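You operate a simulated robot arm through the tools that you are given. There is no shell and no other tool.

The job below is to be done with a simulated robot arm. You get a single attempt, and the scene is never put back.

Task
Reject the drum's bearing, fit the puck with the pallet's number, switch CALL on and count down to 2.
Fine: the bearing goes in the red cup; slide the load counter to 2; the pallet stays.

The check looks at the end state, three seconds after you hand in, the way a careful person would. Anything else that was tipped, shoved, dropped, spilled or broken makes it a failure.

Robot
A 7-joint arm with a fingered hand, fixed in place. Base frame: the origin is at the foot of the arm, x ahead of it, y to its left, z up; the work surface is at about z = 900. Lengths are in mm, angles in degrees, forces in N, time in s.
Its first joint turns from -166.0 to 166.0 degrees. Payload 4 kg.
The tool frame sits at the grasp point between the pads (the TCP): z along the fingers, y along the line on which they close. The tips reach 30 mm beyond it. The gripper opens to 104 mm. The gripper's body begins 35 mm behind the TCP. The gripper is a hand of 4 fingers: y runs from the thumb to the fingers, the wrist lies at [-15, -113, -190] in the tool frame, and closing takes about 1.5 s.
Orientation is that of the tool frame in the base frame, as a unit quaternion [x, y, z, w]. With the fingers straight down and the wrist toward the robot, the tool's x, y and z point along [0, 1, 0], [1, 0, 0] and [0, 0, -1] of the base frame.

Tools
- The arm moves only by the tool servo_tool. Its argument "deltas" is a list of rows, each a list of 2 entries, a list of its own where there are three numbers: the shift along the base's x, y, z in mm, then the turn, a rotation vector about the base's x, y, z in degrees. In form: [[[tx, ty, tz], [rx, ry, rz]], ...]. A call has 1 to 20 rows; each row shifts and turns the commanded pose from where the row before left it. "hand" is the gripper command, from -1 (shut) to 1 (fully open), values between in proportion, set as the call begins (left out, the last holds). Each row takes 0.2 s and may step no farther than 50 mm and 8.6 degrees from the row before; otherwise, or with a gripper value out of range, the whole call is refused. A pose out of reach is approached as far as the arm can. The call stops where the force on the tool passes 90 N (or 10 N more than at its start, if that is more) or the arm is blocked; 0.2 s more then pass. The fingers move at their own pace (about 153 mm/s each) and stop on an object; they squeeze with about 22 N. The grip force told is the motor's: it shows also when the fingers shut on nothing. Time passes only in rows, and 0.2 s behind the last, so rows that do not move let the fingers close. The reply holds the time, the measured pose of the TCP, the force on the tool along the base axes, the opening and the grip force, in the units named above and with some noise, with the torque about the TCP (base axes, N m) and any sound that the robot's microphone picked up.
- Cameras (640 x 400 px; columns grow to the right, rows downward): "scene" is fixed at [218.1, 501, 1627.8]; the picture's right is [-0.97, -0.24, 0.00], its down [-0.11, 0.45, -0.88] and it looks along [0.21, -0.86, -0.47] (base axes); focal length 321 px, centre (320, 200). "wrist" rides on the gripper at [61, -92, -130] in the tool frame; the picture's right is [-0.81, 0.27, -0.52], its down [-0.53, -0.71, 0.45] and it looks along [-0.24, 0.64, 0.72] (tool axes); focal length 275 px, centre (320, 200). There is no depth. A picture from a camera that has moved, and an enlarged one, comes with that camera's place and axes in the base frame and with its lens.
- snapshot(camera): a new picture of that camera. No time passes.
- finger_targets(index, middle, ring, thumb_bend, thumb_turn): sets how far each is bent, from 0 (flat) to 100 (curled in); at 30 the hand is open as for a grip, at 70 the pads meet at the TCP. One left out holds its place. A second passes; each finger stops where it meets its share of the squeeze, and holds until it gets a number again. A gripper value or a shape takes the hand back. It gives what a move gives, with no picture; readings hold the bend of each and the force on the fingers (four entries, about 0 where the hand has none), thumb and palm. thumb_turn goes from beside the hand (0) to across from the fingers (100), as for a grip.
- grasp_type(shape): the hand has 4 fingers and takes this shape, open, in about a second: jaw (thumb against the fingers, like two jaws); tri (thumb and two fingers); tip (a fingertip pinch); poke (one finger out to press); point (the index stretched); flat (the hand flat); cup (the hand cupped); fist (a fist). The gripper value then closes the fingers along that shape, each until it touches; the sizes above hold for jaw. It gives what a move gives, with no picture.
- zoom(camera, box): a new picture of the part [left, top, right, bottom] of that camera's present view, enlarged. No time passes.
- sign_off(): hands the job in; it is judged then, once.

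Nothing tells you positions but the pictures and the camera data. Unless the task says otherwise, let go and move clear before handing in.

The tools are called after ">>>" as a command line: name --argument value ..., lists and objects as JSON in quotes. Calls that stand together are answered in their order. servo_tool: Moves the arm, as the interface text tells. Its arguments: {"type":"object","properties":{"deltas":{"type":"array","items":{"type":"array"}},"hand":{"type":"number"}},"required":["deltas"]} The other tools are called the same way: grasp_type (shape) gives the hand a shape; finger_targets (index, middle, ring, thumb_bend, thumb_turn) moves the fingers one by one; snapshot (camera) takes a picture; zoom (camera, box) takes an enlarged picture of a part of a camera's view; sign_off () hands the job in.

At the start:

```text
t: 0.0
tool_pos: [270.5, -356.3, 1239.2]
ee_rot: [0.707, 0.707, 0.0, -0.001]
ft_force: [0.3, 0.1, -0.1]
wrist_torque: [-0.02, -0.01, 0.01]
finger_gap: 103.2
grip_force: 0.1
shape: jaw
bend: [30.0, 30.0, 30.0, 30.0, 98.0]
finger forces: [0.0, 0.0, 0.1, 0.0, 0.0, 0.1]
```

scene: 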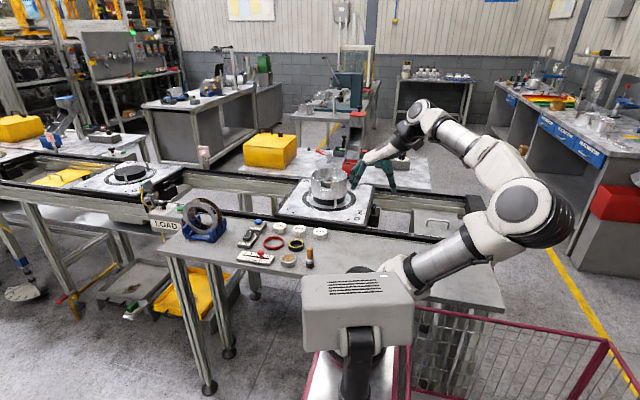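
wrist: 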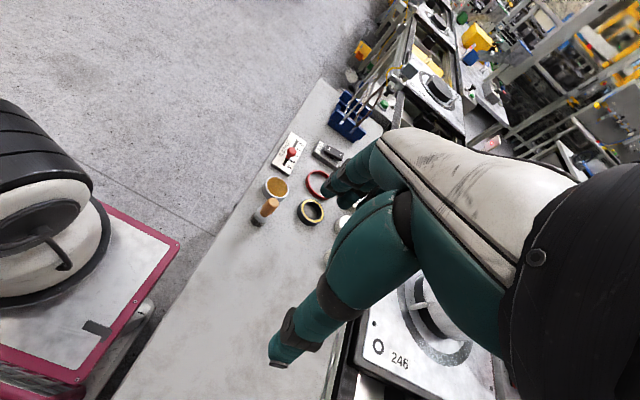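

I see a workbench with a conveyor behind it, a drum on a pallet, a group of small items (rings, pucks, counters) and a blue stand. I'll look closer before moving.

>>> zoom --camera "scene" --box '[220, 150, 380, 250]'

>>> zoom --camera "scene" --box '[140, 190, 340, 290]'

>>> zoom --camera "scene" --box '[230, 210, 330, 275]'

>>> zoom --camera "wrist" --box '[240, 80, 400, 240]'

>>> zoom --camera "wrist" --box '[340, 240, 540, 400]'

```text
4.00 times, centred on (300, 200) of scene
camera zoom: at [218.1, 501.0, 1627.8], right [-0.97, -0.24, 0.0], down [-0.11, 0.45, -0.88], along [0.21, -0.86, -0.47], focal length 1284 px, centre (400, 200)
```

zoom: 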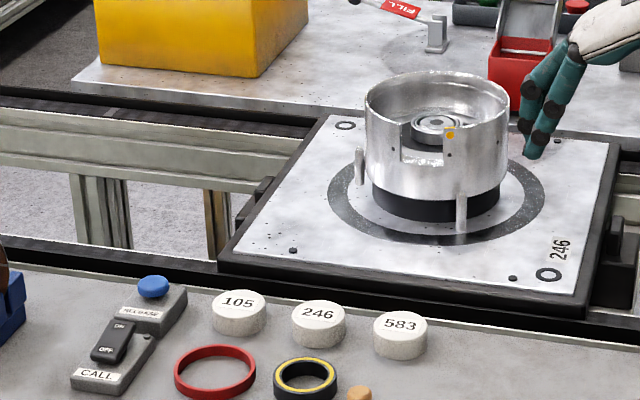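

```text
3.20 times, centred on (240, 240) of scene
camera zoom: at [218.1, 501.0, 1627.8], right [-0.97, -0.24, 0.0], down [-0.11, 0.45, -0.88], along [0.21, -0.86, -0.47], focal length 1028 px, centre (576, 72)
```

zoom: 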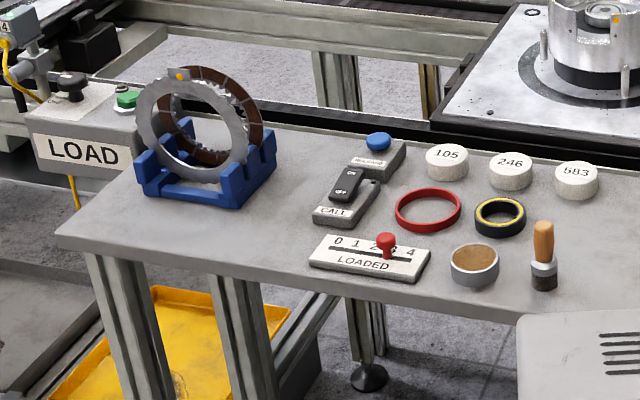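

```text
6.15 times, centred on (280, 242) of scene
camera zoom: at [218.1, 501.0, 1627.8], right [-0.97, -0.24, 0.0], down [-0.11, 0.45, -0.88], along [0.21, -0.86, -0.47], focal length 1976 px, centre (566, -62)
```

zoom: 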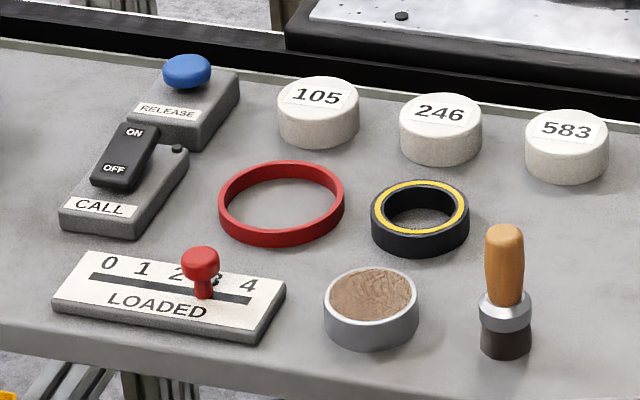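

```text
2.50 times, centred on (320, 160) of wrist
camera zoom: at [179.4, -295.7, 1369.0], right [0.27, -0.81, 0.52], down [-0.71, -0.53, -0.45], along [0.64, -0.24, -0.72], focal length 688 px, centre (320, 300)
```

zoom: 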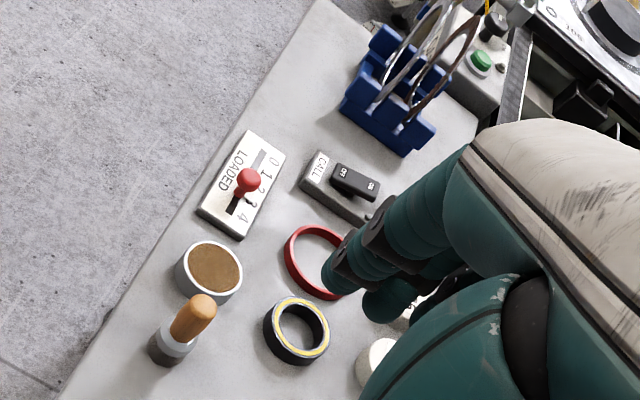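

```text
2.50 times, centred on (440, 320) of wrist
camera zoom: at [179.4, -295.7, 1369.0], right [0.27, -0.81, 0.52], down [-0.71, -0.53, -0.45], along [0.64, -0.24, -0.72], focal length 688 px, centre (20, -100)
```

zoom: 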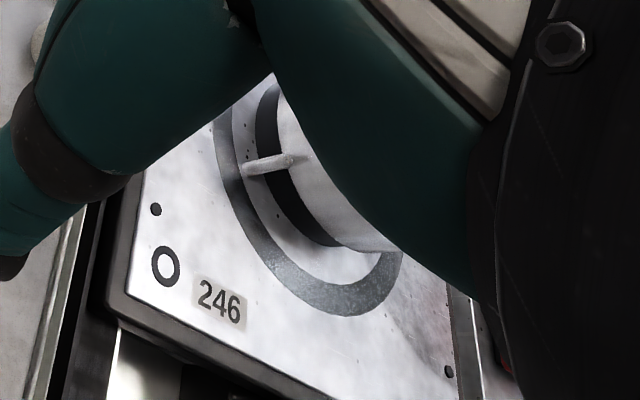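

The drum with its bearing stands on pallet 246 and the three pucks, rings, CALL switch, RELEASE button and LOADED slider are on the near bench. I'll take closer zooms of the drum and of possible red cups.

>>> zoom --camera "scene" --box '[300, 150, 380, 220]'

>>> zoom --camera "scene" --box '[300, 130, 440, 210]'

>>> zoom --camera "wrist" --box '[280, 130, 360, 230]'

>>> zoom --camera "scene" --box '[230, 210, 290, 250]'

```text
5.71 times, centred on (340, 185) of scene
camera zoom: at [218.1, 501.0, 1627.8], right [-0.97, -0.24, 0.0], down [-0.11, 0.45, -0.88], along [0.21, -0.86, -0.47], focal length 1835 px, centre (206, 286)
```

zoom: 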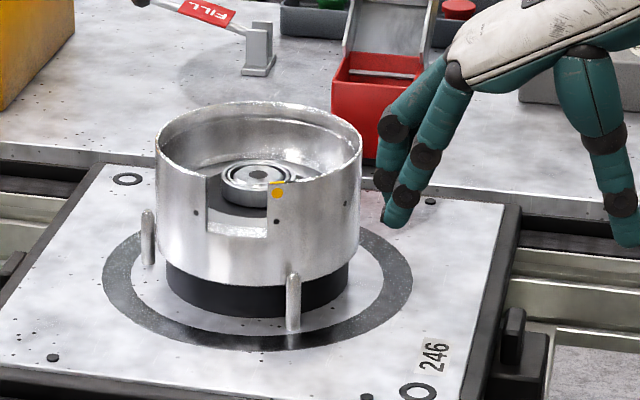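

```text
4.57 times, centred on (370, 170) of scene
camera zoom: at [218.1, 501.0, 1627.8], right [-0.97, -0.24, 0.0], down [-0.11, 0.45, -0.88], along [0.21, -0.86, -0.47], focal length 1468 px, centre (91, 337)
```

zoom: 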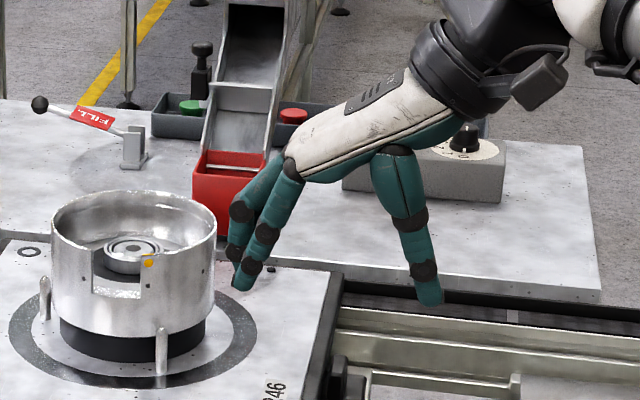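

```text
4.00 times, centred on (320, 180) of wrist
camera zoom: at [179.4, -295.7, 1369.0], right [0.27, -0.81, 0.52], down [-0.71, -0.53, -0.45], along [0.64, -0.24, -0.72], focal length 1101 px, centre (320, 280)
```

zoom: 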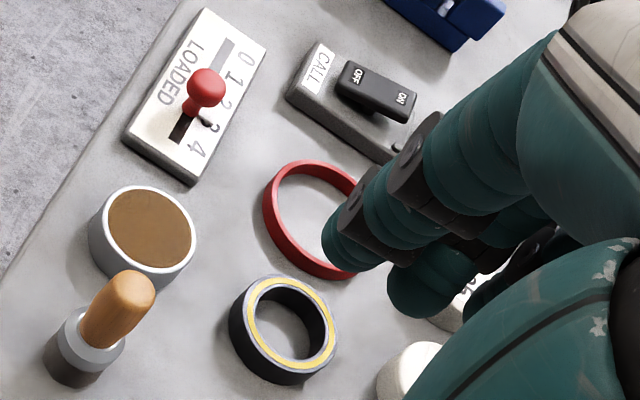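

```text
10.00 times, centred on (260, 230) of scene
camera zoom: at [218.1, 501.0, 1627.8], right [-0.97, -0.24, 0.0], down [-0.11, 0.45, -0.88], along [0.21, -0.86, -0.47], focal length 3211 px, centre (920, -100)
```

zoom: 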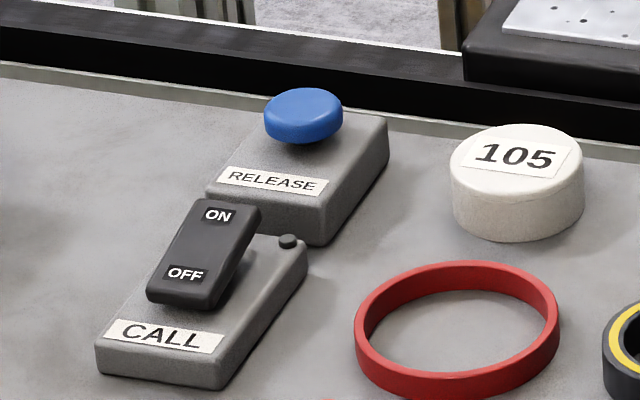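

The drum sits at roughly (494, -801) on the pallet; the red ring on the bench and a red bin on the far table are both candidates for the "red cup". I'll turn the hand toward the drum, staying high, to look inside it.

>>> servo_tool --deltas '[[[18, -23, 5], [0, 0, -7.25]], [[18, -23, 5], [0, 0, -7.25]], [[18, -23, 5], [0, 0, -7.25]], [[18, -23, 5], [0, 0, -7.25]], [[18, -23, 5], [0, 0, -7.25]], [[18, -23, 5], [0, 0, -7.25]], [[18, -23, 5], [0, 0, -7.25]], [[18, -23, 5], [0, 0, -7.25]], [[0, 0, 0], [0, 0, 0]]]'

>>> snapshot --camera "wrist"

>>> snapshot --camera "scene"

```text
t: 2.0
tool_pos: [413.6, -541.1, 1280.4]
ee_rot: [0.962, 0.275, 0.001, 0.0]
ft_force: [-0.9, -0.4, -0.3]
wrist_torque: [-0.01, -0.02, -0.02]
finger_gap: 103.8
grip_force: 0.0
shape: jaw
bend: [30.0, 30.0, 30.0, 30.0, 98.0]
finger forces: [0.0, 0.1, 0.1, 0.0, 0.0, 0.0]
```

```text
taken
camera wrist: at [418.3, -431.3, 1409.3], right [-0.54, -0.66, 0.52], down [-0.83, 0.32, -0.46], along [0.13, -0.68, -0.72], focal length 275 px, centre (320, 200)
```

wrist: 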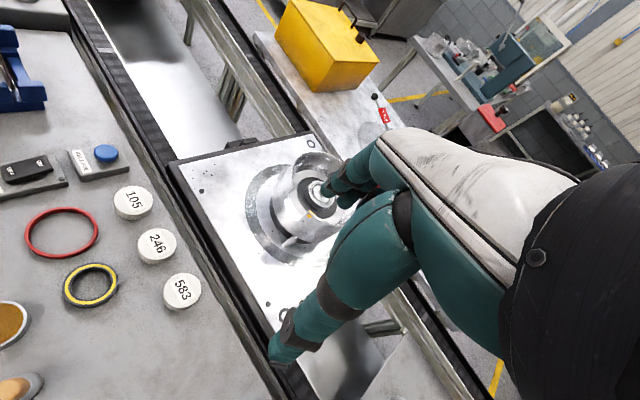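

```text
taken
```

scene: 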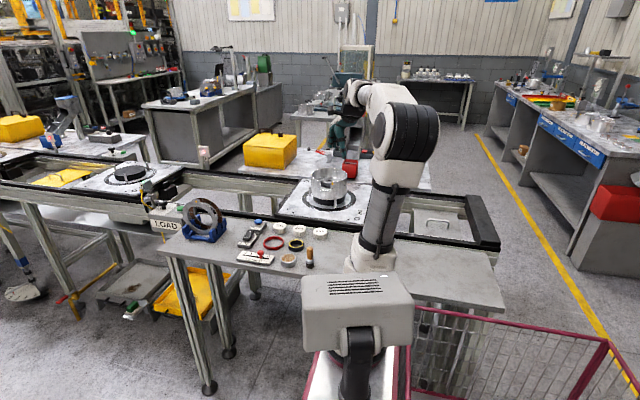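

>>> zoom --camera "wrist" --box '[240, 130, 360, 270]'

>>> zoom --camera "wrist" --box '[0, 120, 220, 330]'

>>> zoom --camera "scene" --box '[290, 110, 450, 270]'

```text
2.86 times, centred on (300, 200) of wrist
camera zoom: at [418.3, -431.3, 1409.3], right [-0.54, -0.66, 0.52], down [-0.83, 0.32, -0.46], along [0.13, -0.68, -0.72], focal length 786 px, centre (377, 200)
```

zoom: 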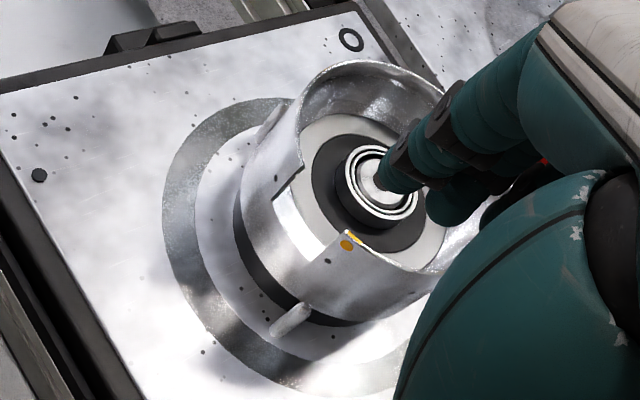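

```text
1.90 times, centred on (110, 225) of wrist
camera zoom: at [418.3, -431.3, 1409.3], right [-0.54, -0.66, 0.52], down [-0.83, 0.32, -0.46], along [0.13, -0.68, -0.72], focal length 524 px, centre (720, 152)
```

zoom: 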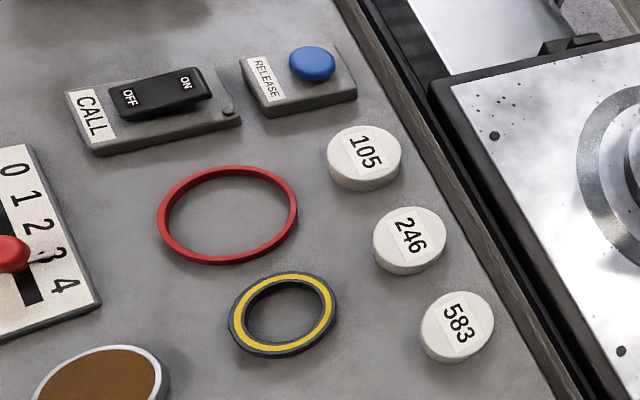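

```text
2.50 times, centred on (370, 190) of scene
camera zoom: at [218.1, 501.0, 1627.8], right [-0.97, -0.24, 0.0], down [-0.11, 0.45, -0.88], along [0.21, -0.86, -0.47], focal length 803 px, centre (195, 225)
```

zoom: 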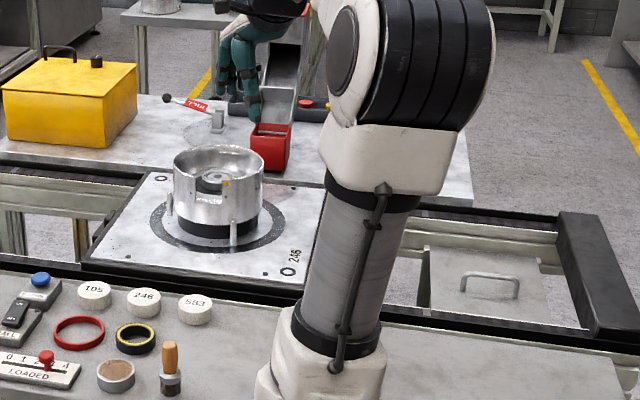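

The drum's bearing lies on a black hub inside the drum; pucks 105, 246, 583 are in a row on the bench. I'll make a fist for a moment to clear the wrist camera's view and see the far red box and the drum's inside.

>>> grasp_type --shape "fist"

>>> snapshot --camera "wrist"

```text
t: 2.9
tool_pos: [414.0, -541.3, 1279.2]
ee_rot: [0.961, 0.276, -0.001, 0.0]
ft_force: [-0.8, 0.1, -0.8]
wrist_torque: [0.01, 0.01, -0.01]
finger_gap: 0.1
grip_force: 0.1
shape: fist
bend: [100.0, 100.0, 100.0, 86.0, 85.0]
finger forces: [0.1, 0.0, 0.1, 0.1, 0.0, 0.0]
```

```text
taken
camera wrist: at [418.2, -431.0, 1409.2], right [-0.54, -0.66, 0.52], down [-0.83, 0.32, -0.45], along [0.13, -0.68, -0.72], focal length 275 px, centre (320, 200)
```

wrist: 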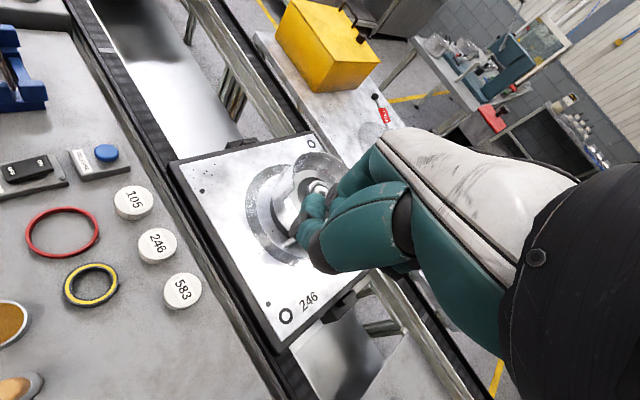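

The fist still hides the far side, so I'll shift the hand back and up to bring the drum and red box into clear view.

>>> servo_tool --deltas '[[[-27, -33, 26], [0, 0, 0]], [[-27, -33, 26], [0, 0, 0]], [[-27, -33, 26], [0, 0, 0]], [[-27, -33, 26], [0, 0, 0]], [[0, 0, 0], [0, 0, 0]]]'

>>> snapshot --camera "wrist"

>>> zoom --camera "wrist" --box '[220, 100, 380, 260]'

```text
t: 4.1
tool_pos: [307.4, -674.2, 1385.6]
ee_rot: [0.961, 0.276, -0.001, 0.0]
ft_force: [-1.2, -0.1, -0.7]
wrist_torque: [0.0, 0.02, 0.02]
finger_gap: 0.0
grip_force: 0.1
shape: fist
bend: [100.0, 100.0, 100.0, 86.0, 85.0]
finger forces: [0.0, 0.1, 0.0, 0.1, 0.0, 0.0]
```

```text
taken
camera wrist: at [311.0, -564.1, 1513.4], right [-0.54, -0.66, 0.52], down [-0.83, 0.32, -0.45], along [0.13, -0.68, -0.72], focal length 275 px, centre (320, 200)
```

wrist: 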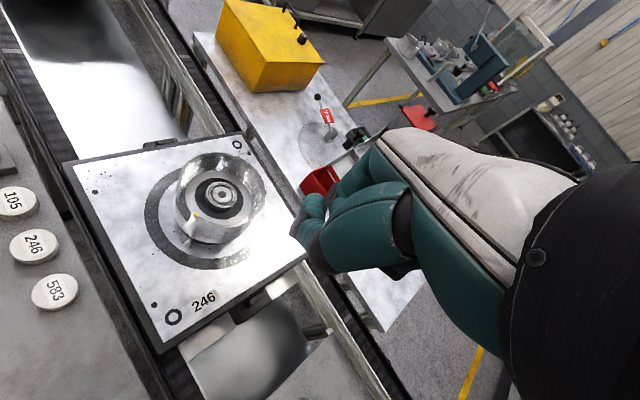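

```text
2.50 times, centred on (300, 180) of wrist
camera zoom: at [311.0, -564.1, 1513.4], right [-0.54, -0.66, 0.52], down [-0.83, 0.32, -0.45], along [0.13, -0.68, -0.72], focal length 688 px, centre (370, 250)
```

zoom: 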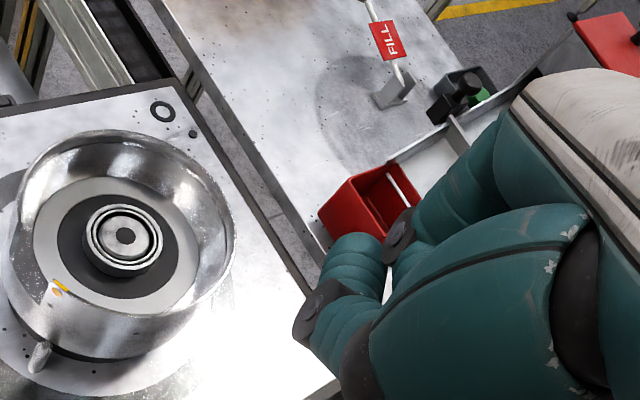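

The red box on the far table is about 1.2 m from the base, well out of reach, so the red ring-shaped dish on the bench is the likely red cup. I'll take close zooms of the drum, the box and the bench to settle that.

>>> zoom --camera "wrist" --box '[160, 130, 280, 250]'

>>> zoom --camera "wrist" --box '[280, 80, 400, 210]'

>>> zoom --camera "scene" --box '[295, 130, 375, 220]'

>>> zoom --camera "scene" --box '[230, 215, 330, 275]'

```text
3.33 times, centred on (220, 190) of wrist
camera zoom: at [311.0, -564.1, 1513.4], right [-0.54, -0.66, 0.52], down [-0.83, 0.32, -0.45], along [0.13, -0.68, -0.72], focal length 918 px, centre (653, 233)
```

zoom: 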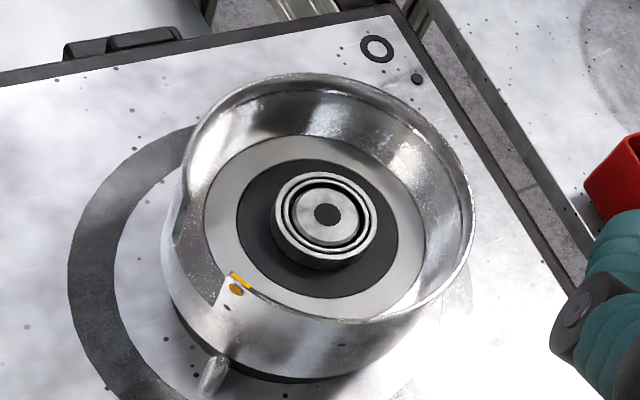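

```text
3.08 times, centred on (340, 145) of wrist
camera zoom: at [311.0, -564.1, 1513.4], right [-0.54, -0.66, 0.52], down [-0.83, 0.32, -0.45], along [0.13, -0.68, -0.72], focal length 847 px, centre (258, 369)
```

zoom: 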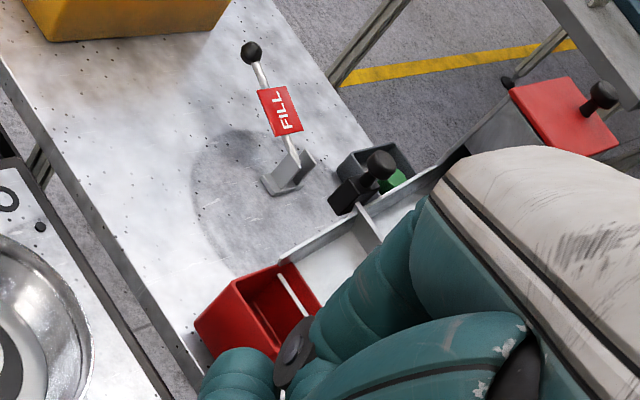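

```text
4.44 times, centred on (335, 175) of scene
camera zoom: at [218.1, 501.0, 1627.8], right [-0.97, -0.24, 0.0], down [-0.11, 0.45, -0.88], along [0.21, -0.86, -0.47], focal length 1427 px, centre (253, 311)
```

zoom: 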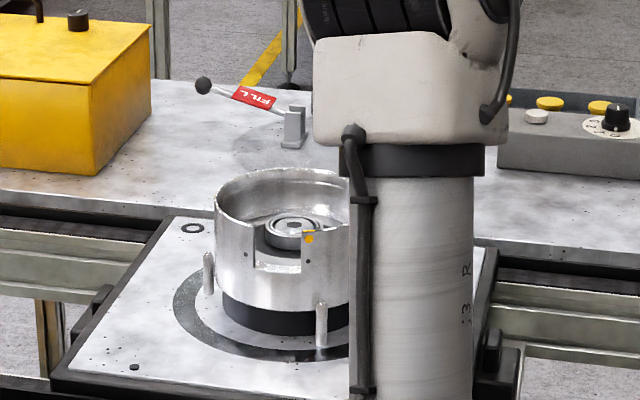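

```text
6.40 times, centred on (280, 245) of scene
camera zoom: at [218.1, 501.0, 1627.8], right [-0.97, -0.24, 0.0], down [-0.11, 0.45, -0.88], along [0.21, -0.86, -0.47], focal length 2055 px, centre (576, -88)
```

zoom: 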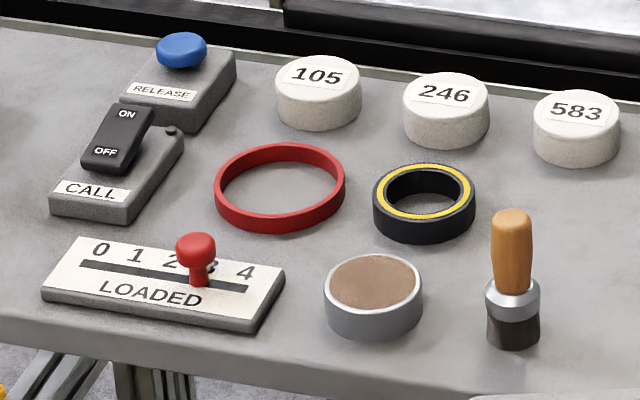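

The bearing's top looks to be near (500, -817, 1012), with the drum rim at about z = 1043. I'll go back to the jaw shape and move above the drum, still high, for a straight view of the bearing between the fingers.

>>> grasp_type --shape "jaw"

>>> servo_tool --deltas '[[[27.5, -20, -26.5], [0, 0, 0]], [[27.5, -20, -26.5], [0, 0, 0]], [[27.5, -20, -26.5], [0, 0, 0]], [[27.5, -20, -26.5], [0, 0, 0]], [[27.5, -20, -26.5], [0, 0, 0]], [[27.5, -20, -26.5], [0, 0, 0]], [[27.5, -20, -26.5], [0, 0, 0]], [[0, 0, 0], [0, 0, 0]]]' --hand 0.54

>>> snapshot --camera "wrist"

>>> snapshot --camera "scene"

```text
t: 5.0
tool_pos: [307.9, -673.4, 1383.4]
ee_rot: [0.961, 0.275, 0.0, 0.0]
ft_force: [-0.4, -0.4, 0.4]
wrist_torque: [0.03, 0.02, 0.0]
finger_gap: 103.5
grip_force: 0.2
shape: jaw
bend: [30.0, 30.0, 30.0, 30.0, 97.0]
finger forces: [0.0, 0.1, 0.1, 0.1, 0.0, 0.0]
```

```text
t: 6.8
tool_pos: [500.0, -814.0, 1198.8]
ee_rot: [0.962, 0.274, 0.0, 0.0]
ft_force: [0.6, 0.0, 0.3]
wrist_torque: [0.01, -0.01, 0.05]
finger_gap: 80.6
grip_force: 0.0
shape: jaw
bend: [27.0, 35.0, 32.0, 52.0, 99.0]
finger forces: [0.0, 0.0, 0.0, 0.1, 0.0, 0.0]
```

```text
taken
camera wrist: at [503.3, -703.3, 1327.4], right [-0.54, -0.66, 0.52], down [-0.83, 0.32, -0.46], along [0.13, -0.68, -0.72], focal length 275 px, centre (320, 200)
```

wrist: 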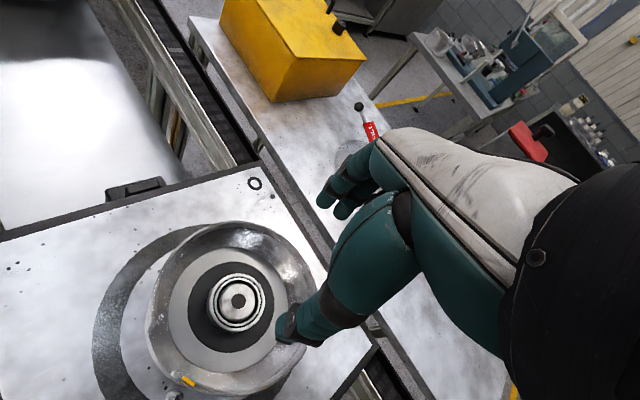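

```text
taken
```

scene: 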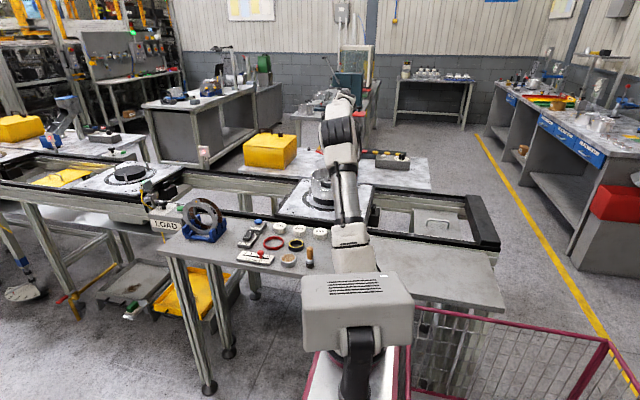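

The bearing appears right below the tool axis, as predicted. I'll zoom to measure its centre, diameter and height.

>>> zoom --camera "wrist" --box '[130, 210, 330, 400]'

>>> zoom --camera "wrist" --box '[190, 255, 290, 350]'

```text
2.11 times, centred on (230, 305) of wrist
camera zoom: at [503.3, -703.3, 1327.4], right [-0.54, -0.66, 0.52], down [-0.83, 0.32, -0.46], along [0.13, -0.68, -0.72], focal length 580 px, centre (510, -21)
```

zoom: 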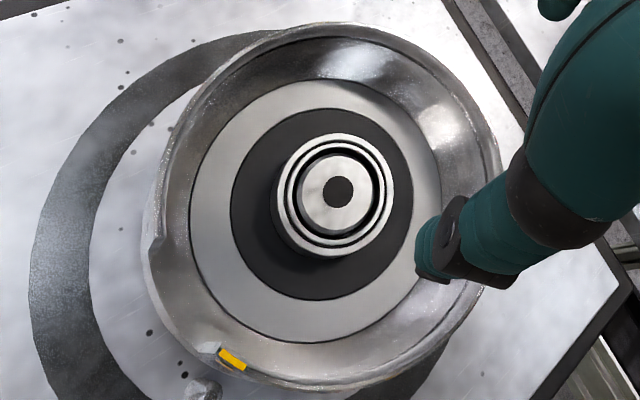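

```text
4.21 times, centred on (240, 302) of wrist
camera zoom: at [503.3, -703.3, 1327.4], right [-0.54, -0.66, 0.52], down [-0.83, 0.32, -0.46], along [0.13, -0.68, -0.72], focal length 1159 px, centre (657, -232)
```

zoom: 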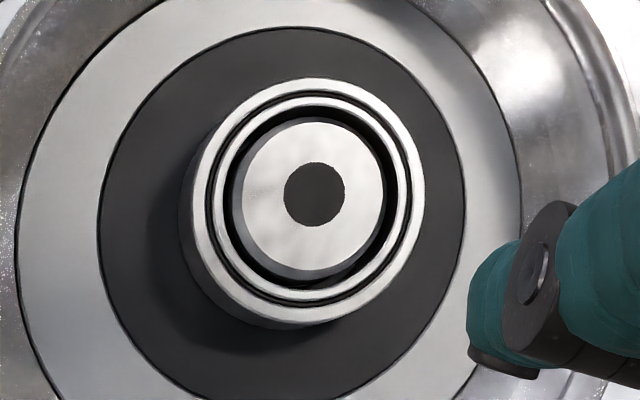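

The bearing is a ~60 mm ring round a central post, centred at about (500, -814.5), directly below the tool. I'll lower to just above the drum rim and check the clearances.

>>> servo_tool --deltas '[[[0, 0, -28], [0, 0, 0]], [[0, 0, -28], [0, 0, 0]], [[0, 0, -28], [0, 0, 0]], [[0, 0, -28], [0, 0, 0]], [[0, 0, 0], [0, 0, 0]]]'

>>> snapshot --camera "wrist"

>>> zoom --camera "scene" --box '[280, 140, 380, 230]'

```text
t: 8.0
tool_pos: [498.9, -812.5, 1087.0]
ee_rot: [0.961, 0.276, 0.0, -0.001]
ft_force: [0.1, -1.1, -0.6]
wrist_torque: [0.03, -0.03, -0.02]
finger_gap: 80.5
grip_force: 0.0
shape: jaw
bend: [27.0, 35.0, 32.0, 52.0, 99.0]
finger forces: [0.1, 0.0, 0.0, 0.1, 0.0, 0.0]
```

```text
taken
camera wrist: at [503.0, -702.6, 1215.4], right [-0.54, -0.66, 0.52], down [-0.83, 0.32, -0.45], along [0.13, -0.68, -0.72], focal length 275 px, centre (320, 200)
```

wrist: 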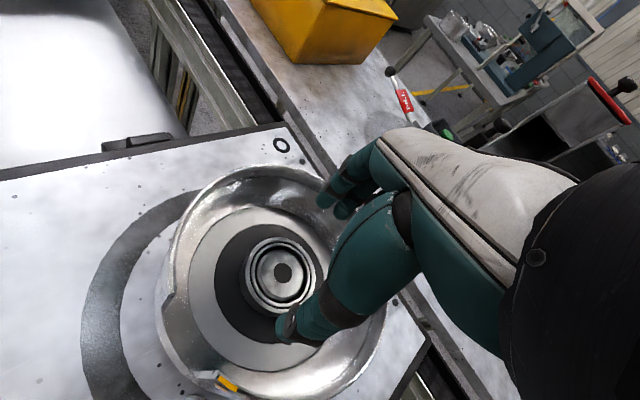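

```text
4.44 times, centred on (330, 185) of scene
camera zoom: at [218.1, 501.0, 1627.8], right [-0.97, -0.24, 0.0], down [-0.11, 0.45, -0.88], along [0.21, -0.86, -0.47], focal length 1427 px, centre (276, 267)
```

zoom: 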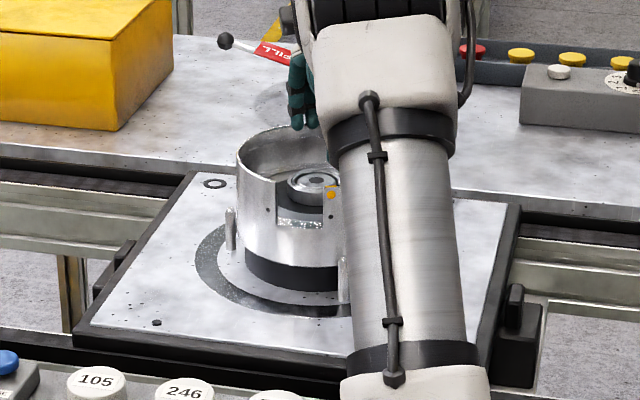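

Fingers and thumb straddle the bearing and stay inside the rim. I'll lower into the drum in small steps while watching the force.

>>> servo_tool --deltas '[[[0, 0, -16], [0, 0, 0]], [[0, 0, -16], [0, 0, 0]], [[0, 0, -12], [0, 0, 0]], [[0, 0, 0], [0, 0, 0]]]'

>>> snapshot --camera "wrist"

>>> zoom --camera "scene" --box '[280, 140, 380, 230]'

```text
t: 9.0
tool_pos: [499.0, -813.1, 1041.4]
ee_rot: [0.961, 0.275, 0.0, 0.0]
ft_force: [0.3, 0.1, -1.1]
wrist_torque: [-0.02, 0.01, 0.03]
finger_gap: 80.0
grip_force: 0.1
shape: jaw
bend: [27.0, 35.0, 32.0, 52.0, 99.0]
finger forces: [0.0, 0.0, 0.0, 0.0, 0.1, 0.1]
```

```text
taken
camera wrist: at [502.7, -702.7, 1171.0], right [-0.54, -0.66, 0.52], down [-0.83, 0.32, -0.45], along [0.13, -0.68, -0.72], focal length 275 px, centre (320, 200)
```

wrist: 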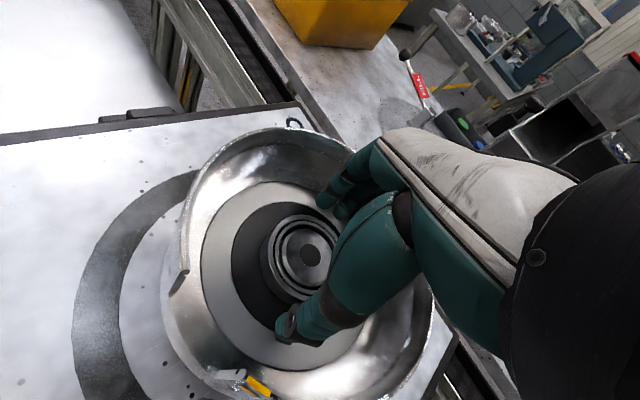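

```text
4.44 times, centred on (330, 185) of scene
camera zoom: at [218.1, 501.0, 1627.8], right [-0.97, -0.24, 0.0], down [-0.11, 0.45, -0.88], along [0.21, -0.86, -0.47], focal length 1427 px, centre (276, 267)
```

zoom: 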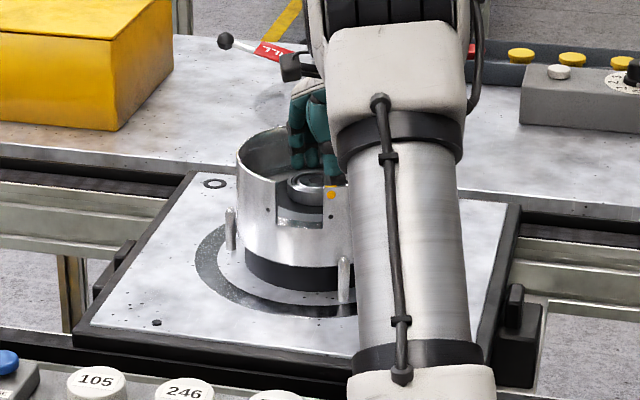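

The bearing is centred between the fingertips. I'll lower a few millimetres at a time.

>>> servo_tool --deltas '[[[0, 0, -4], [0, 0, 0]], [[0, 0, -3], [0, 0, 0]], [[0, 0, 0], [0, 0, 0]]]'

>>> servo_tool --deltas '[[[0, 0, -2], [0, 0, 0]], [[0, 0, 0], [0, 0, 0]]]'

>>> snapshot --camera "wrist"

>>> zoom --camera "scene" --box '[310, 160, 360, 205]'

```text
t: 9.8
tool_pos: [499.2, -812.1, 1035.9]
ee_rot: [0.962, 0.275, 0.0, 0.0]
ft_force: [-0.1, 0.3, 2.2]
wrist_torque: [-0.1, 0.0, 0.03]
finger_gap: 80.3
grip_force: 0.1
shape: jaw
bend: [27.0, 35.0, 32.0, 52.0, 99.0]
finger forces: [0.0, 2.2, 0.0, 0.0, 0.0, 0.1]
```

```text
t: 10.4
tool_pos: [500.1, -814.0, 1034.9]
ee_rot: [0.962, 0.275, -0.001, 0.001]
ft_force: [-0.4, -0.6, 11.1]
wrist_torque: [-0.45, -0.16, -0.03]
finger_gap: 79.7
grip_force: 0.0
shape: jaw
bend: [27.0, 34.0, 32.0, 52.0, 99.0]
finger forces: [0.9, 9.7, 0.0, 0.0, 0.5, 0.0]
```

```text
taken
camera wrist: at [502.9, -702.6, 1163.4], right [-0.54, -0.66, 0.52], down [-0.83, 0.32, -0.46], along [0.13, -0.68, -0.72], focal length 275 px, centre (320, 200)
```

wrist: 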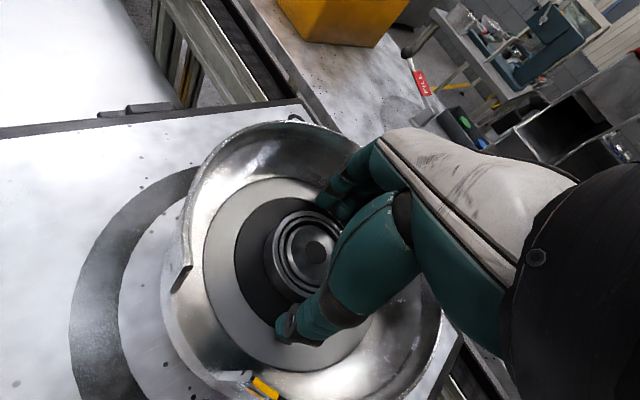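

```text
8.89 times, centred on (335, 182) of scene
camera zoom: at [218.1, 501.0, 1627.8], right [-0.97, -0.24, 0.0], down [-0.11, 0.45, -0.88], along [0.21, -0.86, -0.47], focal length 2854 px, centre (187, 356)
```

zoom: 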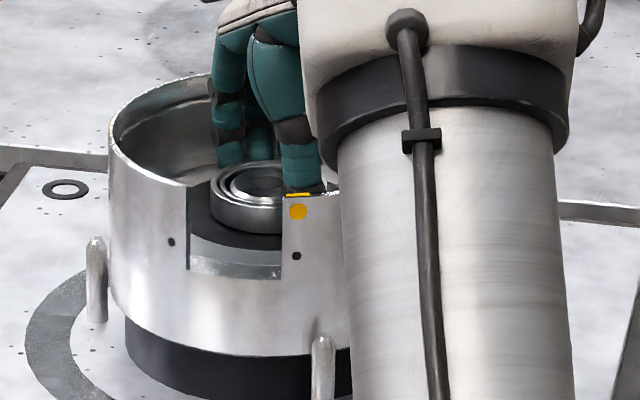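

The middle fingertip just touches the black hub, so the fingertips are at the bearing's lower part. I'll rise 2 mm and close on the bearing.

>>> servo_tool --deltas '[[[0, 0, 2], [0, 0, 0]], [[0, 0, 0], [0, 0, 0]]]'

>>> servo_tool --deltas '[[[0, 0, 0], [0, 0, 0]], [[0, 0, 0], [0, 0, 0]], [[0, 0, 0], [0, 0, 0]], [[0, 0, 0], [0, 0, 0]], [[0, 0, 0], [0, 0, 0]], [[0, 0, 0], [0, 0, 0]], [[0, 0, 0], [0, 0, 0]]]' --hand -1

>>> snapshot --camera "wrist"

>>> zoom --camera "scene" --box '[310, 160, 360, 205]'

```text
t: 11.0
tool_pos: [498.9, -812.8, 1035.9]
ee_rot: [0.961, 0.276, 0.0, -0.001]
ft_force: [-1.1, 0.0, 5.4]
wrist_torque: [-0.29, -0.05, -0.08]
finger_gap: 80.1
grip_force: 0.0
shape: jaw
bend: [27.0, 34.0, 32.0, 52.0, 99.0]
finger forces: [0.1, 5.5, 0.0, 0.0, 0.1, 0.0]
```

```text
t: 12.6
tool_pos: [499.6, -812.8, 1036.2]
ee_rot: [0.961, 0.276, 0.0, 0.0]
ft_force: [-5.0, 7.8, 4.6]
wrist_torque: [0.15, 0.07, -0.04]
finger_gap: 53.0
grip_force: 22.3
shape: jaw
bend: [74.0, 44.0, 43.0, 69.0, 100.0]
finger forces: [13.3, 2.4, 0.0, 0.1, 23.5, 0.0]
```

```text
taken
camera wrist: at [502.9, -702.5, 1164.5], right [-0.54, -0.66, 0.52], down [-0.83, 0.32, -0.45], along [0.13, -0.68, -0.72], focal length 275 px, centre (320, 200)
```

wrist: 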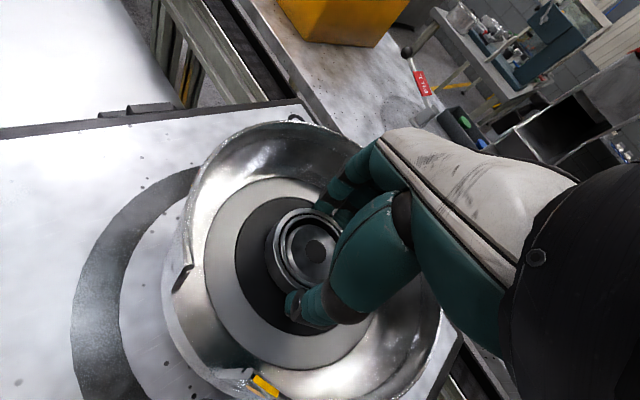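

```text
8.89 times, centred on (335, 182) of scene
camera zoom: at [218.1, 501.0, 1627.8], right [-0.97, -0.24, 0.0], down [-0.11, 0.45, -0.88], along [0.21, -0.86, -0.47], focal length 2854 px, centre (187, 356)
```

zoom: 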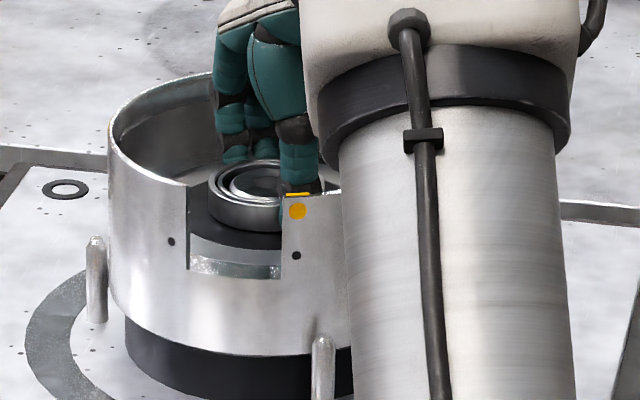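

The grip force is 22 N with the thumb and index loaded; I'll zoom in to see how the fingers sit on the bearing before lifting.

>>> zoom --camera "wrist" --box '[250, 160, 370, 350]'

>>> zoom --camera "scene" --box '[325, 165, 350, 190]'

```text
2.11 times, centred on (310, 255) of wrist
camera zoom: at [502.9, -702.5, 1164.5], right [-0.54, -0.66, 0.52], down [-0.83, 0.32, -0.45], along [0.13, -0.68, -0.72], focal length 580 px, centre (341, 84)
```

zoom: 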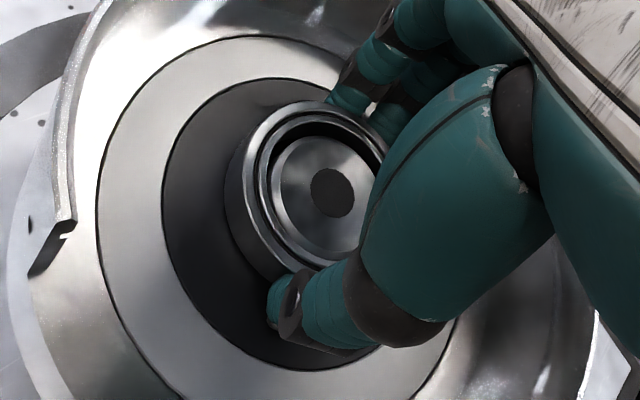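

```text
16.00 times, centred on (338, 178) of scene
camera zoom: at [218.1, 501.0, 1627.8], right [-0.97, -0.24, 0.0], down [-0.11, 0.45, -0.88], along [0.21, -0.86, -0.47], focal length 5138 px, centre (40, 560)
```

zoom: 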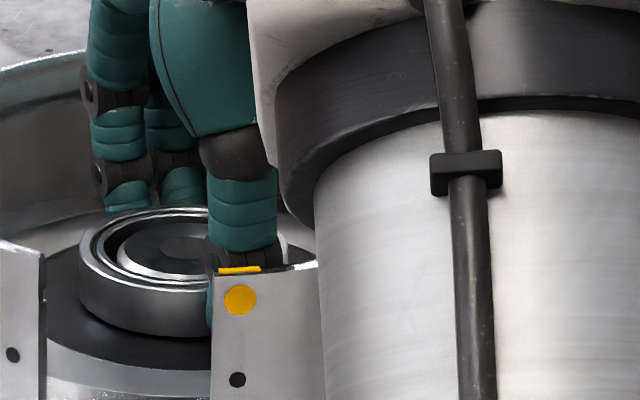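

Two fingers and the thumb hold the ring from both sides. I'll lift slowly and check that the bearing comes along.

>>> servo_tool --deltas '[[[0, 0, 4], [0, 0, 0]], [[0, 0, 4], [0, 0, 0]], [[0, 0, 4], [0, 0, 0]], [[0, 0, 0], [0, 0, 0]]]'

>>> zoom --camera "wrist" --box '[250, 160, 370, 350]'

>>> zoom --camera "scene" --box '[310, 160, 360, 205]'

```text
t: 13.6
tool_pos: [499.6, -812.3, 1047.1]
ee_rot: [0.961, 0.276, 0.0, 0.0]
ft_force: [-1.9, 4.8, -3.4]
wrist_torque: [0.11, 0.01, 0.0]
finger_gap: 52.8
grip_force: 22.0
shape: jaw
bend: [74.0, 43.0, 43.0, 70.0, 100.0]
finger forces: [13.0, 3.1, 0.0, 0.0, 21.1, 0.0]
```

```text
2.11 times, centred on (310, 255) of wrist
camera zoom: at [503.0, -703.0, 1176.3], right [-0.54, -0.66, 0.52], down [-0.83, 0.32, -0.45], along [0.13, -0.68, -0.72], focal length 580 px, centre (341, 84)
```

zoom: 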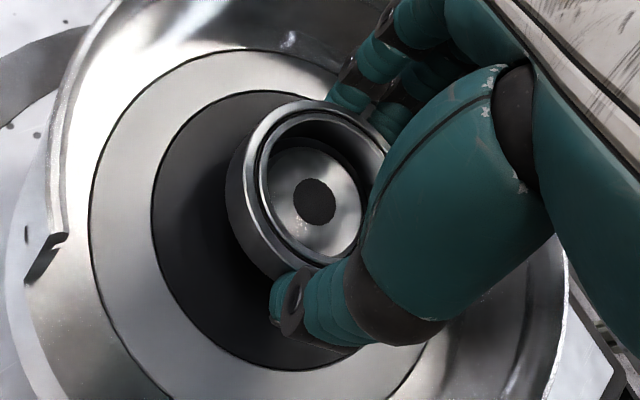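

```text
8.89 times, centred on (335, 182) of scene
camera zoom: at [218.1, 501.0, 1627.8], right [-0.97, -0.24, 0.0], down [-0.11, 0.45, -0.88], along [0.21, -0.86, -0.47], focal length 2854 px, centre (187, 356)
```

zoom: 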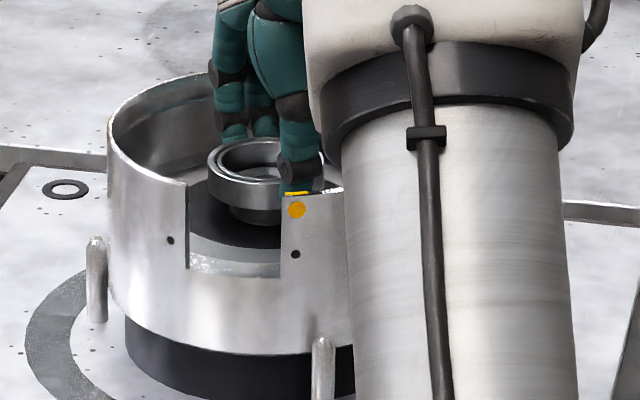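

The bearing comes up level in the fingers, leaving the post. I'll continue lifting clear of the rim.

>>> servo_tool --deltas '[[[0, 0, 12], [0, 0, 0]], [[0, 0, 16], [0, 0, 0]], [[0, 0, 20], [0, 0, 0]], [[0, 0, 20], [0, 0, 0]], [[0, 0, 20], [0, 0, 0]], [[0, 0, 15], [0, 0, 0]], [[0, 0, 0], [0, 0, 0]]]'

>>> snapshot --camera "wrist"

>>> zoom --camera "scene" --box '[280, 130, 380, 220]'

```text
t: 15.2
tool_pos: [499.3, -812.4, 1151.3]
ee_rot: [0.962, 0.274, 0.0, 0.0]
ft_force: [-0.3, 0.8, -0.8]
wrist_torque: [0.0, 0.03, 0.0]
finger_gap: 52.8
grip_force: 22.1
shape: jaw
bend: [74.0, 42.0, 43.0, 71.0, 100.0]
finger forces: [14.8, 4.7, 0.0, 0.1, 19.6, 0.0]
```

```text
taken
camera wrist: at [503.6, -703.1, 1280.1], right [-0.54, -0.66, 0.52], down [-0.83, 0.32, -0.45], along [0.13, -0.68, -0.72], focal length 275 px, centre (320, 200)
```

wrist: 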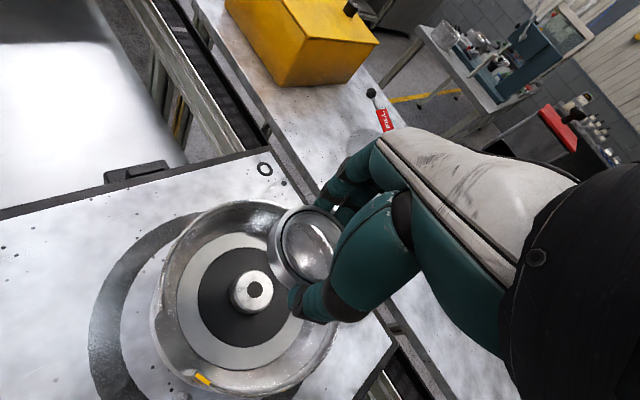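

```text
4.44 times, centred on (330, 175) of scene
camera zoom: at [218.1, 501.0, 1627.8], right [-0.97, -0.24, 0.0], down [-0.11, 0.45, -0.88], along [0.21, -0.86, -0.47], focal length 1427 px, centre (276, 311)
```

zoom: 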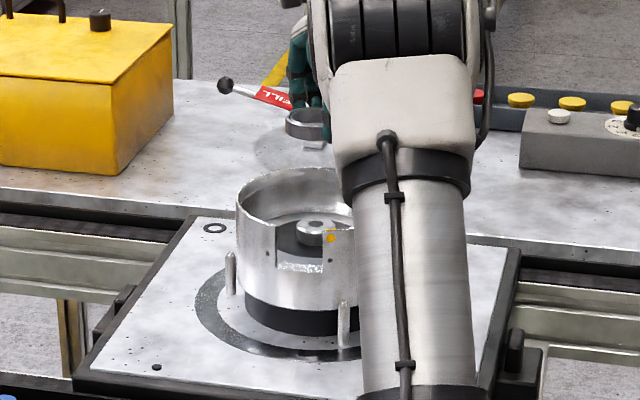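

The bearing is safely out, revealing a bare post in the drum. I'll check how it sits in the fingers and zoom on the bench items again before carrying it over.

>>> zoom --camera "scene" --box '[315, 135, 355, 175]'

>>> zoom --camera "wrist" --box '[240, 170, 360, 330]'

>>> zoom --camera "wrist" --box '[160, 220, 320, 380]'

```text
10.00 times, centred on (335, 155) of scene
camera zoom: at [218.1, 501.0, 1627.8], right [-0.97, -0.24, 0.0], down [-0.11, 0.45, -0.88], along [0.21, -0.86, -0.47], focal length 3211 px, centre (170, 650)
```

zoom: 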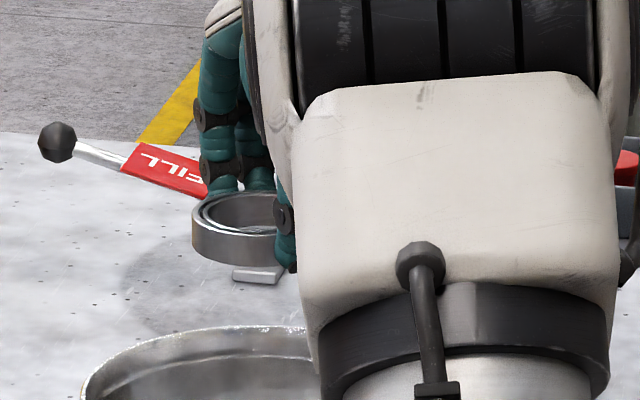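

```text
2.50 times, centred on (300, 250) of wrist
camera zoom: at [503.6, -703.1, 1280.1], right [-0.54, -0.66, 0.52], down [-0.83, 0.32, -0.45], along [0.13, -0.68, -0.72], focal length 688 px, centre (370, 75)
```

zoom: 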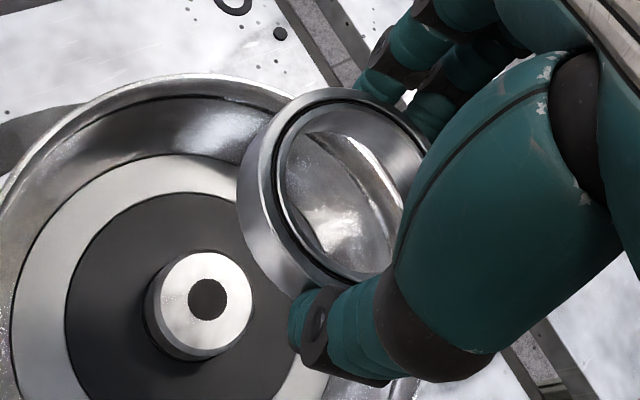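

```text
2.50 times, centred on (240, 300) of wrist
camera zoom: at [503.6, -703.1, 1280.1], right [-0.54, -0.66, 0.52], down [-0.83, 0.32, -0.45], along [0.13, -0.68, -0.72], focal length 688 px, centre (520, -50)
```

zoom: 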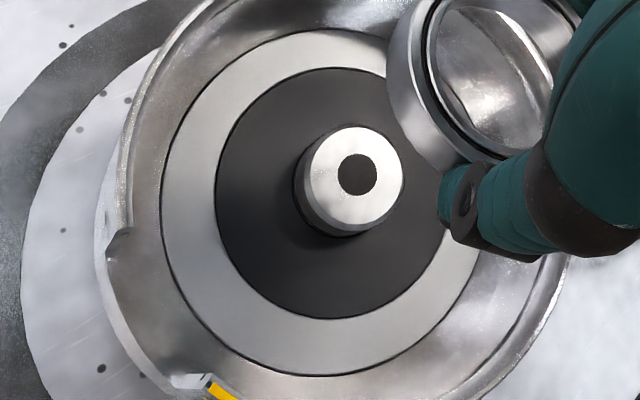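

The bearing sits level, its lower edge about at the thumb tip. I'll carry it across to above the red ring at about (628, -437), turning the hand 23°.

>>> servo_tool --deltas '[[[12.9, 37.5, 0], [0, 0, 2.3]], [[12.9, 37.5, 0], [0, 0, 2.3]], [[12.9, 37.5, 0], [0, 0, 2.3]], [[12.9, 37.5, 0], [0, 0, 2.3]], [[12.9, 37.5, 0], [0, 0, 2.3]], [[12.9, 37.5, 0], [0, 0, 2.3]], [[12.9, 37.5, 0], [0, 0, 2.3]], [[12.9, 37.5, 0], [0, 0, 2.3]], [[12.9, 37.5, 0], [0, 0, 2.3]], [[12.9, 37.5, 0], [0, 0, 2.3]], [[0, 0, 0], [0, 0, 0]]]'

>>> snapshot --camera "wrist"

>>> snapshot --camera "scene"

```text
t: 17.6
tool_pos: [627.4, -437.7, 1151.3]
ee_rot: [0.887, 0.461, -0.001, 0.001]
ft_force: [-0.9, 0.2, -1.6]
wrist_torque: [0.01, -0.04, -0.02]
finger_gap: 52.7
grip_force: 22.7
shape: jaw
bend: [74.0, 42.0, 43.0, 72.0, 100.0]
finger forces: [14.8, 4.8, 0.1, 0.0, 19.5, 0.0]
```

```text
taken
camera wrist: at [588.3, -335.1, 1279.9], right [-0.24, -0.82, 0.52], down [-0.89, -0.03, -0.45], along [0.39, -0.57, -0.72], focal length 275 px, centre (320, 200)
```

wrist: 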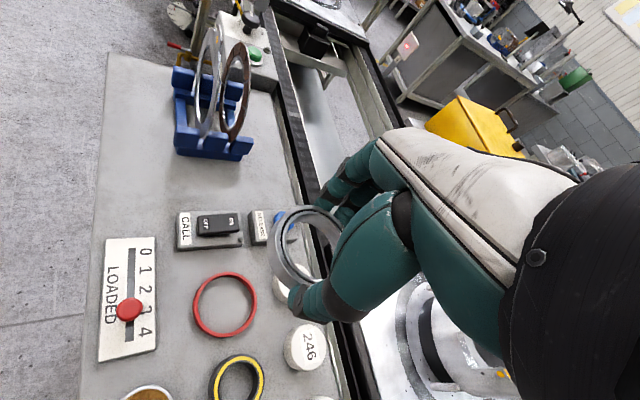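

```text
taken
```

scene: 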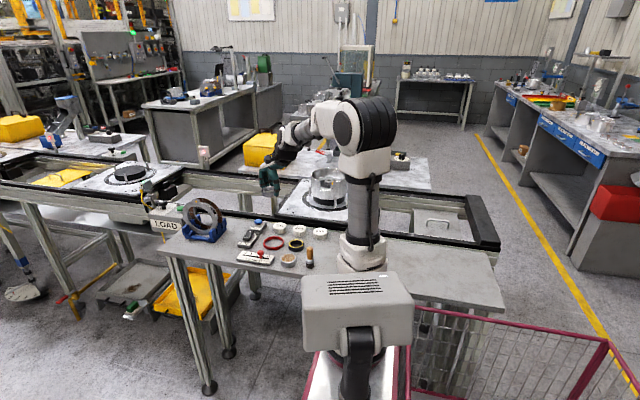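

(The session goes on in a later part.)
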